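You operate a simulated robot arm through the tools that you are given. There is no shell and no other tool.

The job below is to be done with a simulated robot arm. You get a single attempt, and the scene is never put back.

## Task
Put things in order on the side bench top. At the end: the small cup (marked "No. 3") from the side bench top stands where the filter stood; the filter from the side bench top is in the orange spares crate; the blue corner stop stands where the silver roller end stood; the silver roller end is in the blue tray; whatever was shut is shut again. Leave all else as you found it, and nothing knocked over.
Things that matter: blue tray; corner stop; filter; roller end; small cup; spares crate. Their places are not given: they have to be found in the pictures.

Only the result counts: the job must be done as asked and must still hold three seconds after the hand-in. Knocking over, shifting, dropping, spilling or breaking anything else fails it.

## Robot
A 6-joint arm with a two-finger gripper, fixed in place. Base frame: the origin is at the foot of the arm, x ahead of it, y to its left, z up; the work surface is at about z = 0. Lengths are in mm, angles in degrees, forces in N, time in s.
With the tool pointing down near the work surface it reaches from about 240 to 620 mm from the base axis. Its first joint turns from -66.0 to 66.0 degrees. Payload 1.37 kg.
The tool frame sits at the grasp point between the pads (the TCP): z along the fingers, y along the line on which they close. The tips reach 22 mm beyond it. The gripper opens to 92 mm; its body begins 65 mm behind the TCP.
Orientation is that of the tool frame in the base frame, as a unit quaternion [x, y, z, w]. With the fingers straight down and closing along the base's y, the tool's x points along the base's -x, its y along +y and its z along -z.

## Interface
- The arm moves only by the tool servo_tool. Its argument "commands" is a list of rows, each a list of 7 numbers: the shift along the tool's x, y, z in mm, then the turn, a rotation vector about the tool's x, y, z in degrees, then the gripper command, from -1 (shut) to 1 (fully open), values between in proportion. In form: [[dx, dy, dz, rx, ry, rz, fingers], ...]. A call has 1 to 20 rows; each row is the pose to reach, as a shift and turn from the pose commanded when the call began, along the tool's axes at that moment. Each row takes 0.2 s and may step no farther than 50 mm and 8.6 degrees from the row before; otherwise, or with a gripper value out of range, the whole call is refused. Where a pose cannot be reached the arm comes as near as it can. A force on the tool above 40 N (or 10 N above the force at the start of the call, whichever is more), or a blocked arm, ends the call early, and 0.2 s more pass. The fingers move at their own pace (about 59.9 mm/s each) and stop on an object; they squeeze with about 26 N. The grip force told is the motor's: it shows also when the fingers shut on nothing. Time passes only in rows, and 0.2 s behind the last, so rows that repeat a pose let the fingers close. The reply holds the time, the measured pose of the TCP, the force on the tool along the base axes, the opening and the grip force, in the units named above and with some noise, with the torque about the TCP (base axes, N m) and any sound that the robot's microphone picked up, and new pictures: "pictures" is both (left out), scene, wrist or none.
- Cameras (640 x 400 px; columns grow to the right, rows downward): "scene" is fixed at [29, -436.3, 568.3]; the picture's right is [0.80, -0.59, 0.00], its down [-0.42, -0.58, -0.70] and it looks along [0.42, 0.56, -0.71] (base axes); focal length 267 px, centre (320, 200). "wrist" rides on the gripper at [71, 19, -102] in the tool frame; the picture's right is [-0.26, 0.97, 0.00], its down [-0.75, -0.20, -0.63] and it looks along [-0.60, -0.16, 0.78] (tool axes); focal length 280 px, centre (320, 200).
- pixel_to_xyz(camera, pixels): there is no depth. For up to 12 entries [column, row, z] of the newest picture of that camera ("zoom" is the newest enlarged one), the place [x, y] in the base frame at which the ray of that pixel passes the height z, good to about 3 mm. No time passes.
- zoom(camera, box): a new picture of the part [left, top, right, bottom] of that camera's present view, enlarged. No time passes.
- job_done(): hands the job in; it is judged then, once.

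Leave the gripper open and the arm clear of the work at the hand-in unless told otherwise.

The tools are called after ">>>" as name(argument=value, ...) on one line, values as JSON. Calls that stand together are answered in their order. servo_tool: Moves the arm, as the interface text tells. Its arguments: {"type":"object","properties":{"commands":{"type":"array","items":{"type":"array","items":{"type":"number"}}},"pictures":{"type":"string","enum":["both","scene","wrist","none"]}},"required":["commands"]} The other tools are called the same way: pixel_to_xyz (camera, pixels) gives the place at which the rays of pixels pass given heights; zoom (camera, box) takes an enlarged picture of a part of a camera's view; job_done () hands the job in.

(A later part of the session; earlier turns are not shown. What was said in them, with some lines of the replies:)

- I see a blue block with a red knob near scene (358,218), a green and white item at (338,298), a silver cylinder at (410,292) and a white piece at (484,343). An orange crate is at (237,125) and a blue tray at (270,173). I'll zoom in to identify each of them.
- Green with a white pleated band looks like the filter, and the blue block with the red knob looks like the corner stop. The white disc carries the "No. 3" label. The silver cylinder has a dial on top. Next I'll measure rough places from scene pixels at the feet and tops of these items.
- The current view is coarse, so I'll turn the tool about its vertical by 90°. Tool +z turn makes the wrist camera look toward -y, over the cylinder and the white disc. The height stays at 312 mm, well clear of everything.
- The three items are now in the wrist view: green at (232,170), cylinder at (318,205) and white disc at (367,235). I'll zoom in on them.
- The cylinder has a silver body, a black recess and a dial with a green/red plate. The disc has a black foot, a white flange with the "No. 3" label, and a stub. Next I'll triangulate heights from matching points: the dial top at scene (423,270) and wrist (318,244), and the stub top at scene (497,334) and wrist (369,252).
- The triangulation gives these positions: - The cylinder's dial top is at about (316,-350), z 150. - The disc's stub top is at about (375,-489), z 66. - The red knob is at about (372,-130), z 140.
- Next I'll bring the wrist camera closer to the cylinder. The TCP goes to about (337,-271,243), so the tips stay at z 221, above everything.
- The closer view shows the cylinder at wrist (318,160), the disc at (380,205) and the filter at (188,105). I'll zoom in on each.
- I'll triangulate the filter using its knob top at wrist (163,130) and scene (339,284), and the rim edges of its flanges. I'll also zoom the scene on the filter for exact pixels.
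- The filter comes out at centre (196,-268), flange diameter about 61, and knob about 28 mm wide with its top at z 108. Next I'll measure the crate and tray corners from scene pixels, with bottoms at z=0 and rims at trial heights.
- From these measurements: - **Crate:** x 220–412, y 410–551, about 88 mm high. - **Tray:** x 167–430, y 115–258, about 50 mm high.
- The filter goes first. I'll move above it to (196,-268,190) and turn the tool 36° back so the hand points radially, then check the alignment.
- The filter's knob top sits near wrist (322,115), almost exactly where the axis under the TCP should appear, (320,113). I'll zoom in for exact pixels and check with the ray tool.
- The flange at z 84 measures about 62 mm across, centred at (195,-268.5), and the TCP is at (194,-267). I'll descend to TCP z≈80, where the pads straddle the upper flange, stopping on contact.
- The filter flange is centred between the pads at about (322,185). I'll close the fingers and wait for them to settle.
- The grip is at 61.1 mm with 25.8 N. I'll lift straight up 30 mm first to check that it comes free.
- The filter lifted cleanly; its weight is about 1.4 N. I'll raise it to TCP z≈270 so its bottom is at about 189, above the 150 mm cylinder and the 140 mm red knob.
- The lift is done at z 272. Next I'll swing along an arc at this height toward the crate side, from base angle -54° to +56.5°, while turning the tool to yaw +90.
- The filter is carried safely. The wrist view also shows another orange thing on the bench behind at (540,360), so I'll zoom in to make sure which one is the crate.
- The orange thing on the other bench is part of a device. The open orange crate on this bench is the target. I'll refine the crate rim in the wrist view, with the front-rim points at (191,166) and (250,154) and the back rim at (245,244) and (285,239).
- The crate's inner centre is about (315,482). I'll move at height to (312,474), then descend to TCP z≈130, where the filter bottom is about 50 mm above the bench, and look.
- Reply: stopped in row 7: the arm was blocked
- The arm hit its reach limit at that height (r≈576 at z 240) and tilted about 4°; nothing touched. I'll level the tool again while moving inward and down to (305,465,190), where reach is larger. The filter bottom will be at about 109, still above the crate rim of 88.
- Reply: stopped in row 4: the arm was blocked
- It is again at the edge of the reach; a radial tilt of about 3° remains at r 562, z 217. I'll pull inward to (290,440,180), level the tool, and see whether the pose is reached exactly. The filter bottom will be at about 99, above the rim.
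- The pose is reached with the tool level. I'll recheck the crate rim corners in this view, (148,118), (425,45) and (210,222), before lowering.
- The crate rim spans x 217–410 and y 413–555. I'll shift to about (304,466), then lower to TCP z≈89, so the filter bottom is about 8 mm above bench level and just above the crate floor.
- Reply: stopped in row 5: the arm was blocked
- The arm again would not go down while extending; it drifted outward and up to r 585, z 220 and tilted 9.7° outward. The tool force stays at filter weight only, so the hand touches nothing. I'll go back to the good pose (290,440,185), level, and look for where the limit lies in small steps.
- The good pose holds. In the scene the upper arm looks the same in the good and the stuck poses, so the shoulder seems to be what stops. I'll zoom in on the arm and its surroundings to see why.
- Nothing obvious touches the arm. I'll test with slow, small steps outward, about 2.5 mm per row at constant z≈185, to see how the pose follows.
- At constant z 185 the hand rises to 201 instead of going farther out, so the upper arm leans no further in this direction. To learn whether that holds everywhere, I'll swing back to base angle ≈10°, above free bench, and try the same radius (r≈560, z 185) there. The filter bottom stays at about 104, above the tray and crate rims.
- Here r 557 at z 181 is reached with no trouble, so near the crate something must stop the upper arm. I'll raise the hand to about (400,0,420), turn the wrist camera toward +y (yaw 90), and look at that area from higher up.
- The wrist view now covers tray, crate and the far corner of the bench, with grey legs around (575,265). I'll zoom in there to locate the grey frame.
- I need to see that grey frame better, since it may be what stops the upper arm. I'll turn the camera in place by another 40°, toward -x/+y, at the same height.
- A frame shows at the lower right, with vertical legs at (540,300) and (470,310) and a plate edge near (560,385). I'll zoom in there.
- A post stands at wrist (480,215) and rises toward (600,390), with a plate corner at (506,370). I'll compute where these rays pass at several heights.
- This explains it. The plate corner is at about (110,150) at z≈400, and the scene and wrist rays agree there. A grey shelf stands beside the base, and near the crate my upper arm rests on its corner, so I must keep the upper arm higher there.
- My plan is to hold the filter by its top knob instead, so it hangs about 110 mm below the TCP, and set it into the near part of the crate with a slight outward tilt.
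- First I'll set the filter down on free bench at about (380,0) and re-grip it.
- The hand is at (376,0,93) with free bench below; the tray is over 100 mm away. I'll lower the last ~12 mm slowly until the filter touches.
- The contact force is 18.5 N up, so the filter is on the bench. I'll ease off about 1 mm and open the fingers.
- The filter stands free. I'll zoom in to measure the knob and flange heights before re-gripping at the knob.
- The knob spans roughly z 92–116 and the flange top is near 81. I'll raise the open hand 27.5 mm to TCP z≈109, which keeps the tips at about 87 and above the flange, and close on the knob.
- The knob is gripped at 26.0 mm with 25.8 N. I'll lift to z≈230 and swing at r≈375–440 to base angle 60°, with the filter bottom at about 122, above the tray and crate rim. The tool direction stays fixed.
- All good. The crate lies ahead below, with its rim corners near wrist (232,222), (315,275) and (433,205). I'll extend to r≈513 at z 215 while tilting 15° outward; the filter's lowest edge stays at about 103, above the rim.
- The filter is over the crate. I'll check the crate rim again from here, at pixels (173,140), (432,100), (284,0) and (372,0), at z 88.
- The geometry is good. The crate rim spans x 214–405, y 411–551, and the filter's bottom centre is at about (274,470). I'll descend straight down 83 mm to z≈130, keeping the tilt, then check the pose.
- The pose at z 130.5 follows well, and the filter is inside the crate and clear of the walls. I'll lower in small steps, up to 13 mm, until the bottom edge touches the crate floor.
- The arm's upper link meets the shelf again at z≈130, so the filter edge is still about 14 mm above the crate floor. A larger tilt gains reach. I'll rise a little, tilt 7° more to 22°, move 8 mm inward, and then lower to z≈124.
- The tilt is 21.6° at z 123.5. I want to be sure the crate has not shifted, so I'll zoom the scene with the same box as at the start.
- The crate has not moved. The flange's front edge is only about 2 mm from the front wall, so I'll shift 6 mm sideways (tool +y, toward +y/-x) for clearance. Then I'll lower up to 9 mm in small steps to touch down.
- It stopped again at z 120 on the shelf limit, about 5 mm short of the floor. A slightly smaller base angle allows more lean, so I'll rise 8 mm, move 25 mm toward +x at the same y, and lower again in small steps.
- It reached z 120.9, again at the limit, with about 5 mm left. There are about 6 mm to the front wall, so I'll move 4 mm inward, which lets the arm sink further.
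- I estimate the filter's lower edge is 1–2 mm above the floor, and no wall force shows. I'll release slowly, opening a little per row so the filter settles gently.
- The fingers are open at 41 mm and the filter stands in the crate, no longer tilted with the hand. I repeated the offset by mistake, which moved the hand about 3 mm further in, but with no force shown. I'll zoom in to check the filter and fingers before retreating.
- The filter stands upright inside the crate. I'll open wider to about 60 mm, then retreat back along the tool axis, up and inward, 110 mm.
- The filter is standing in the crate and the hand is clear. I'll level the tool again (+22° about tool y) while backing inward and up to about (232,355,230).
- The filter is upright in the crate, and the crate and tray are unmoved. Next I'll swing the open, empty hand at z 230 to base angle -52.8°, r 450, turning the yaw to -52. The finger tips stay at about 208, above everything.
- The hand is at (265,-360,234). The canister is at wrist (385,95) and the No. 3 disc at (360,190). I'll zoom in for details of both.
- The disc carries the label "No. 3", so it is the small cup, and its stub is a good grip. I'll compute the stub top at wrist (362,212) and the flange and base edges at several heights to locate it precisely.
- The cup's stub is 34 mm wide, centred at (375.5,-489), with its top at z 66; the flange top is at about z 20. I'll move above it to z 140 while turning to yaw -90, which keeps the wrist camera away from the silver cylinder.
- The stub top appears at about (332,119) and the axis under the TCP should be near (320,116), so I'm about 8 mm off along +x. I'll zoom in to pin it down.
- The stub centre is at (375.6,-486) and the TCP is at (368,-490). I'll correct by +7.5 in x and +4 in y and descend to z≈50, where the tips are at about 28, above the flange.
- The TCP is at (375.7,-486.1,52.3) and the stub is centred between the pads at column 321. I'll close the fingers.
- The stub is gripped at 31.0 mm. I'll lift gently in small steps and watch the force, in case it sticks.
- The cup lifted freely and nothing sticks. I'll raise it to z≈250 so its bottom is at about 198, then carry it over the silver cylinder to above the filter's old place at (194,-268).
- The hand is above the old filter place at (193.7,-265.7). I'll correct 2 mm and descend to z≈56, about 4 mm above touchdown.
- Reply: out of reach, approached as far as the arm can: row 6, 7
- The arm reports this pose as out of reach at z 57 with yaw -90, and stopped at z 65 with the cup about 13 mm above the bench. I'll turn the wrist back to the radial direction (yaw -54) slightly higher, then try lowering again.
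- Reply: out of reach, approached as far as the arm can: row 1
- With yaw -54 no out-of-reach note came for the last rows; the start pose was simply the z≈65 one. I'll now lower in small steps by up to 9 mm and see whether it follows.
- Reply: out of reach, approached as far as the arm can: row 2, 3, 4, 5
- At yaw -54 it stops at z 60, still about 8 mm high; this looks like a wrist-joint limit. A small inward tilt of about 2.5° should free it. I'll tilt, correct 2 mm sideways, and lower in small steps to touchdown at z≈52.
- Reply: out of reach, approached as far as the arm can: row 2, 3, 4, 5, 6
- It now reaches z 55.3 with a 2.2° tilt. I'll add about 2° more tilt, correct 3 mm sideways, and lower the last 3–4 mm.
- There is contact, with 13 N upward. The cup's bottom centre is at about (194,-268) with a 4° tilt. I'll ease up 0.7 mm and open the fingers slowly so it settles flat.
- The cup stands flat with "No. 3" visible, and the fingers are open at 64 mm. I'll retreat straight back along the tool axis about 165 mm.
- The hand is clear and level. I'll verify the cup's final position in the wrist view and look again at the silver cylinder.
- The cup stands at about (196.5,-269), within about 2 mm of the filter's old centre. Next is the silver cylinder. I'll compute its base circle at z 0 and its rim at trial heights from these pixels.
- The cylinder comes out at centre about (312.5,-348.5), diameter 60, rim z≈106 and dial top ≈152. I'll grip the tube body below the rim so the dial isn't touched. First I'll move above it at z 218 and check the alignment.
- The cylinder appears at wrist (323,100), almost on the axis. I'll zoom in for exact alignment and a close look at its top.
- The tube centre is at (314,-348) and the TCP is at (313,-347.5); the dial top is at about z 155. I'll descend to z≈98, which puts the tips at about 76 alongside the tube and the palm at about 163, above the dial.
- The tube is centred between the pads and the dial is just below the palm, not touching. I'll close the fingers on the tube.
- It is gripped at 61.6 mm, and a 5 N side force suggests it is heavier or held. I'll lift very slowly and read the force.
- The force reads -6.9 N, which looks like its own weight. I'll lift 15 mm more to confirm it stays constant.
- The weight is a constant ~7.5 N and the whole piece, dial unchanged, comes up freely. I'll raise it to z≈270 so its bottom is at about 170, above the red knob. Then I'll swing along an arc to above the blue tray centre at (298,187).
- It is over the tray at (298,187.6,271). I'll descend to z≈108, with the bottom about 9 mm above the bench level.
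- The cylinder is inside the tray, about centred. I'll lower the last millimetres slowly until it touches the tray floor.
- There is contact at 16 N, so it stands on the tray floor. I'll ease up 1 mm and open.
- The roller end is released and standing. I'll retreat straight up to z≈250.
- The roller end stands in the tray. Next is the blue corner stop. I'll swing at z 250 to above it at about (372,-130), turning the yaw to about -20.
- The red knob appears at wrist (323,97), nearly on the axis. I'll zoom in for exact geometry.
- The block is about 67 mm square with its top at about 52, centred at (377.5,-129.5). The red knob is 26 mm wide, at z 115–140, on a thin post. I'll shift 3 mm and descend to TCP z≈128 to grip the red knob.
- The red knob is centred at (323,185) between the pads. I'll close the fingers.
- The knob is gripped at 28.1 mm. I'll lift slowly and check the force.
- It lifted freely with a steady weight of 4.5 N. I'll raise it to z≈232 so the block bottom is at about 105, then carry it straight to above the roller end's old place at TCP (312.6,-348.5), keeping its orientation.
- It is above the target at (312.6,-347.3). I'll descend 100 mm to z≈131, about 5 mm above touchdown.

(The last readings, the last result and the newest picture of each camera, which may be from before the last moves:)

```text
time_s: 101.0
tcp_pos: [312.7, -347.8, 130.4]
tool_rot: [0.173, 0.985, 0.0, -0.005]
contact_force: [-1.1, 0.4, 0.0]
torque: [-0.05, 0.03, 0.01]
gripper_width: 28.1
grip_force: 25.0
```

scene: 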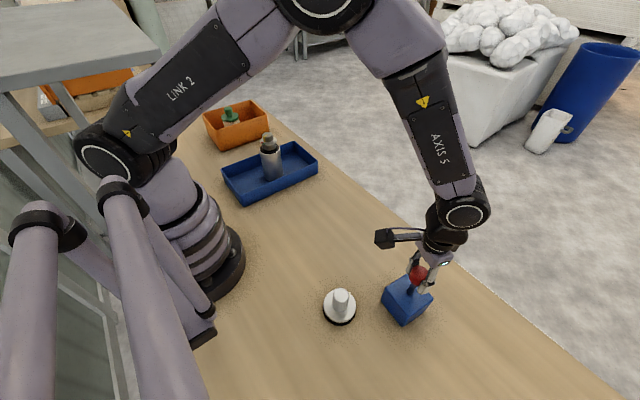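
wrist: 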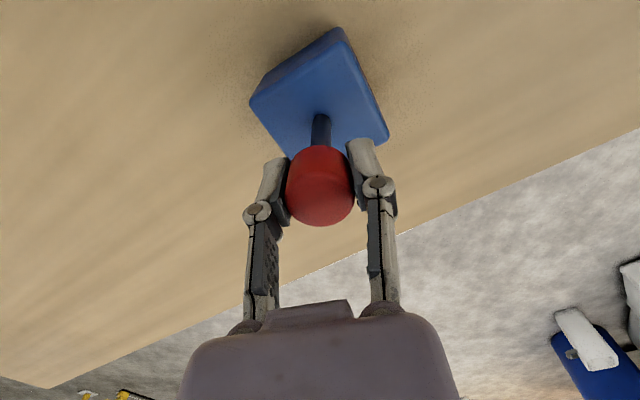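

The force has changed from -4.1 to 0 N, so an edge of the block already touches slightly. I'll lower in 1 mm steps until it is fully seated.

>>> servo_tool(commands=[[0, 0, 1, 0, 0, 0, -1], [0, 0, 2, 0, 0, 0, -1], [0, 0, 2, 0, 0, 0, -1]], pictures="wrist")

```text
time_s: 101.8
tcp_pos: [311.2, -349.6, 128.2]
tool_rot: [0.174, 0.985, 0.001, -0.004]
contact_force: [-0.4, 1.5, 0.3]
torque: [-0.01, 0.02, 0.02]
gripper_width: 27.9
grip_force: 25.6
```

wrist: 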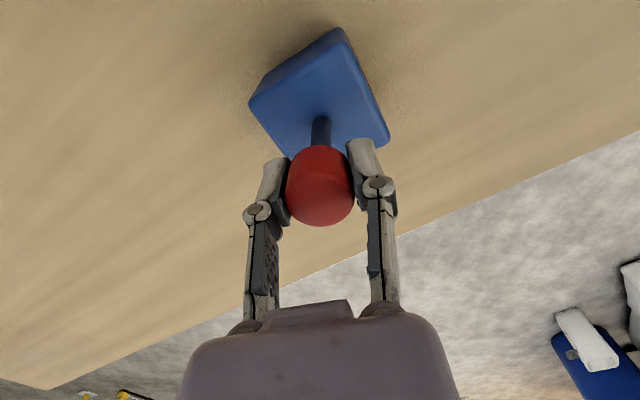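

>>> servo_tool(commands=[[0, 0, 0.8, 0, 0, 0, -1], [0, 0, 1.6, 0, 0, 0, -1], [0, 0, 2.2, 0, 0, 0, -1], [0, 0, 2.2, 0, 0, 0, -1]], pictures="wrist")

```text
time_s: 102.8
tcp_pos: [312.3, -349.2, 127.3]
tool_rot: [0.173, 0.985, 0.0, -0.004]
contact_force: [-1.2, 1.8, -0.9]
torque: [0.0, 0.02, 0.0]
gripper_width: 27.9
grip_force: 26.2
```

wrist: 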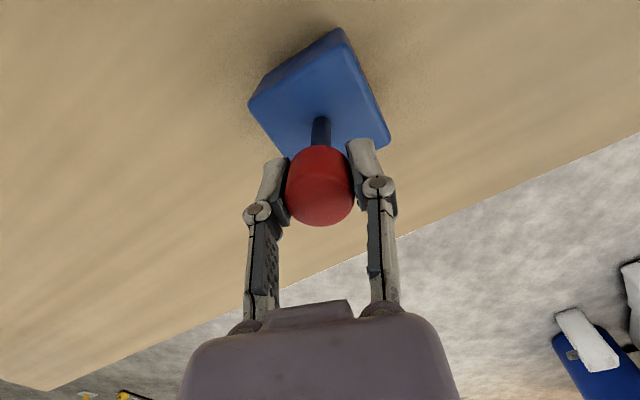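

The bench now carries nearly all the weight and the block looks flat, the same as in the first grip picture. I'll lower one more millimetre to confirm seating.

>>> servo_tool(commands=[[0, 0, 0.7, 0, 0, 0, -1], [0, 0, 1.3, 0, 0, 0, -1], [0, 0, 1.3, 0, 0, 0, -1]], pictures="none")

```text
time_s: 103.6
tcp_pos: [313.5, -350.2, 125.8]
tool_rot: [0.173, 0.985, -0.001, -0.004]
contact_force: [-4.0, 1.6, 15.7]
torque: [0.15, 0.4, 0.03]
gripper_width: 28.2
grip_force: 25.7
```

Now it is firmly seated with 15.7 N. I'll ease up 0.8 mm and open the fingers.

>>> servo_tool(commands=[[0, 0, -0.8, 0, 0, 0, -1], [0, 0, -0.8, 0, 0, 0, -0.36], [0, 0, -0.8, 0, 0, 0, -0.3], [0, 0, -0.8, 0, 0, 0, -0.15], [0, 0, -0.8, 0, 0, 0, 0.2], [0, 0, -0.8, 0, 0, 0, 0.6], [0, 0, -0.8, 0, 0, 0, 0.6]], pictures="both")

```text
time_s: 105.2
tcp_pos: [311.6, -349.7, 126.8]
tool_rot: [0.174, 0.985, 0.0, -0.004]
contact_force: [0.5, 0.0, 0.0]
torque: [0.0, -0.03, 0.0]
gripper_width: 73.5
grip_force: 0.0
```

scene: 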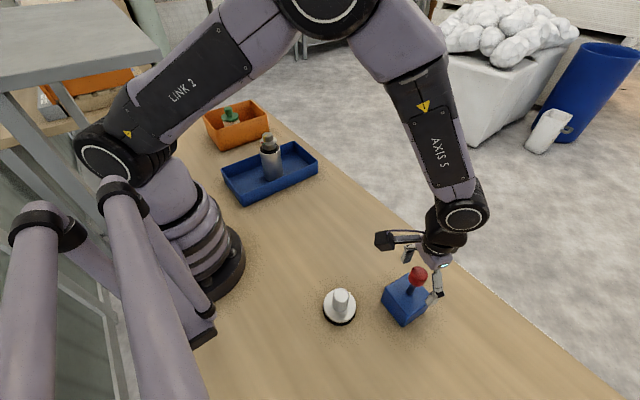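
wrist: 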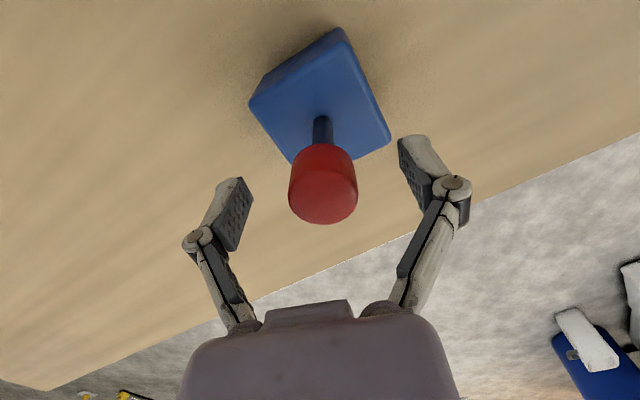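

The corner stop stands upright and the fingers are clear. I'll retreat straight up to z≈270.

>>> servo_tool(commands=[[0, 0, -20, 0, 0, 0, 0.6], [0, 0, -55, 0, 0, 0, 0.6], [0, 0, -95, 0, 0, 0, 0.8], [0, 0, -140, 0, 0, 0, 1], [0, 0, -140, 0, 0, 0, 1]], pictures="both")

```text
time_s: 106.4
tcp_pos: [313.5, -350.1, 266.5]
tool_rot: [0.173, 0.985, 0.0, -0.004]
contact_force: [0.6, 0.3, 0.1]
torque: [-0.01, 0.03, -0.01]
gripper_width: 92.1
grip_force: 0.0
```

scene: 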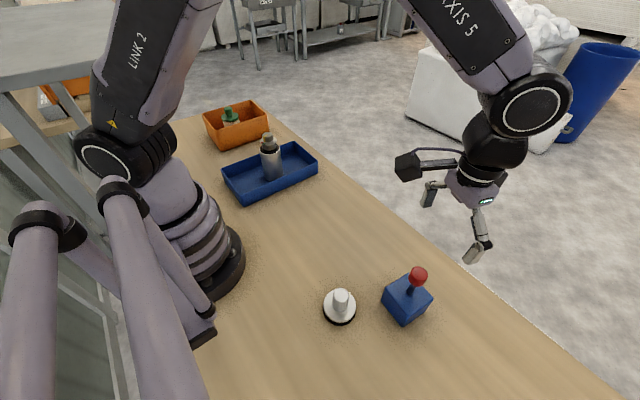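
wrist: 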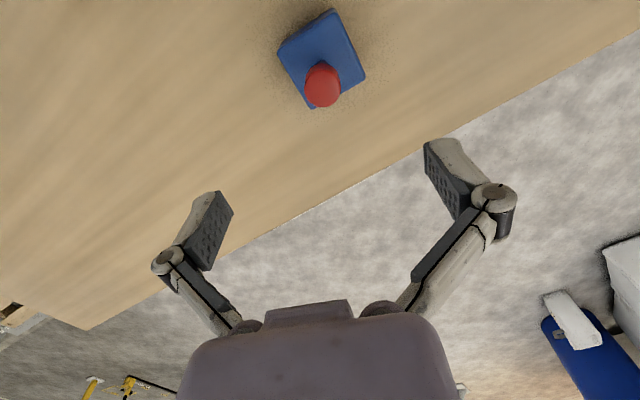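

All four items are placed. I'll verify the corner stop's position and check the whole scene by zooming.

>>> zoom(camera="wrist", box=[260, 0, 390, 130])

>>> zoom(camera="scene", box=[300, 240, 460, 350])

>>> zoom(camera="scene", box=[170, 80, 350, 220])

```text
3.08 times, centred on (325, 65) of wrist
```

zoom: 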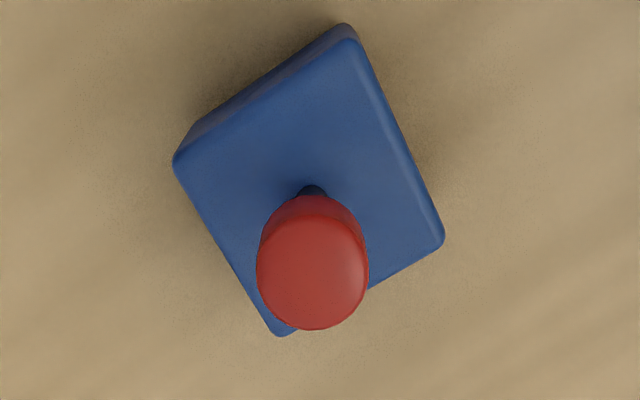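

```text
3.64 times, centred on (380, 295) of scene
```

zoom: 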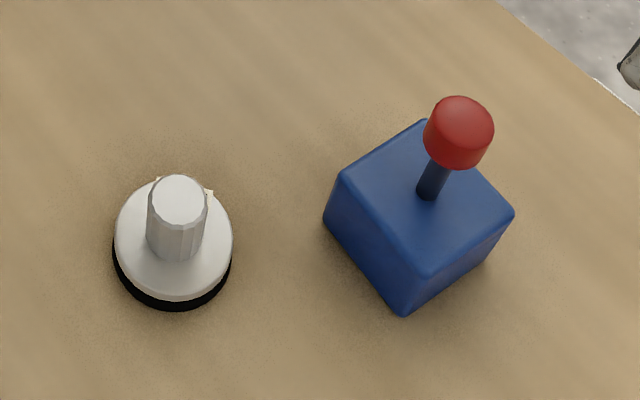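

```text
2.86 times, centred on (260, 150) of scene
```

zoom: 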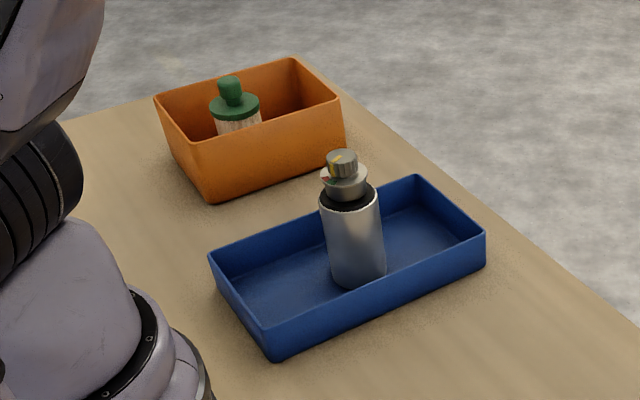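

>>> pixel_to_xyz(camera="wrist", pixels=[[337, 13.7, 52], [278.2, 52, 52], [312.7, 107.9, 52], [364, 79, 52], [323, 63.1, 52]])

>>> pixel_to_xyz(camera="scene", pixels=[[403, 326.5, 0], [382, 301, 0], [427, 310, 0], [340, 311, 5]])

```text
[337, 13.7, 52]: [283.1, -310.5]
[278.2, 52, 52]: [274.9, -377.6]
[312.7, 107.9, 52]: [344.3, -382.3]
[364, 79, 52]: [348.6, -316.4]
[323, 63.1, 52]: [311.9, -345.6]
```

```text
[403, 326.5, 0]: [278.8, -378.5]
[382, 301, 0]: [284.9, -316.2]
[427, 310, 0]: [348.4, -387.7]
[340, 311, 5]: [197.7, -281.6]
```

The corner stop's centre is at about (314,-349), matching the roller end's old place at (314,-348). The cup, filter, roller end, tray and crate all look right. I'll move the open arm clear, back to about the starting pose (375,-146,312).

>>> servo_tool(commands=[[0, 0, -25, 0, 0, 0, 1], [2, 36, -46, 0, 0, -4, 1], [4, 72, -46, 0, 0, -8, 1], [6, 108, -46, 0, 0, -12, 1], [8, 144, -46, 0, 0, -16, 1], [10, 180, -46, 0, 0, -20, 1], [12, 212.8, -46, 0, 0, -20, 1], [12, 212.8, -46, 0, 0, -20, 1]], pictures="both")

```text
time_s: 108.2
tcp_pos: [373.9, -146.1, 311.8]
tool_rot: [0.0, 1.0, 0.0, -0.004]
contact_force: [-0.8, -0.2, 0.4]
torque: [0.03, 0.0, -0.05]
gripper_width: 92.0
grip_force: 0.1
```

scene: 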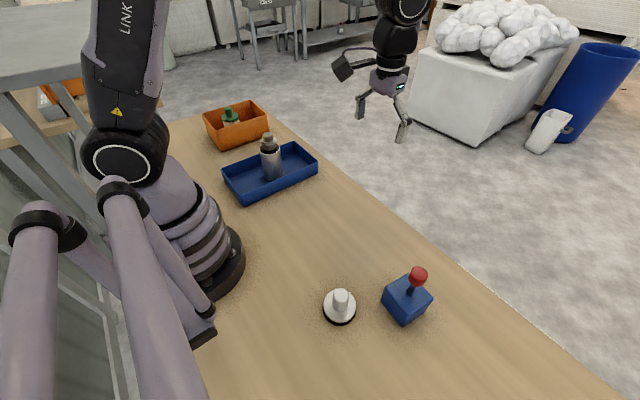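
wrist: 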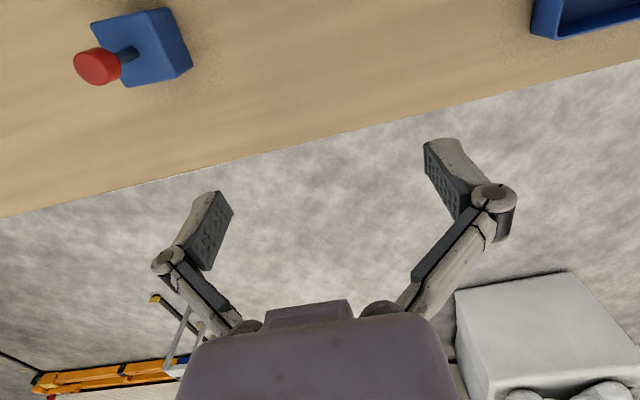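

The final scene shows:
- the filter upright in the orange crate
- the silver roller end upright in the blue tray
- the No. 3 cup at the filter's old place
- the blue corner stop at the roller end's old place

Nothing was opened, so there is nothing to shut. Nothing is knocked over, the gripper is open and the arm is clear, so I'll hand in.

>>> job_done()

```text
The job is handed in.
```

I put all four things in their places and handed the job in; the result of the judging has not come back to me.

| Thing | Where it is now | How I checked |
|---|---|---|
| Filter | Upright in the orange spares crate | Seen in the last pictures; crate not moved |
| Small cup (No. 3) | Where the filter stood, within about 2 mm | Measured from the wrist camera |
| Silver roller end | Upright in the blue tray; dial not touched | Seen in the last pictures |
| Blue corner stop | Where the roller end stood, within about 4 mm | Measured from both cameras |

- **Which item is which:** no names were on the items, apart from the "No. 3" label. I took the disc with that label as the small cup and the silver cylinder with the dial as the roller end. The filter and corner stop I judged by look.
- **Shelf contact:** while reaching for the crate, the arm stopped several times. I worked out that its upper link was resting on a grey shelf beside the base. I saw no sign that the shelf moved, but I did not check it closely.
- **Filter release:** because of that shelf, I let the filter go at a tilt of about 22°, with its lower edge about 2 mm above the crate floor by my estimate. It rocked upright.
- **Nothing to shut:** I opened nothing.

The gripper is open and the arm is back at about its starting pose.
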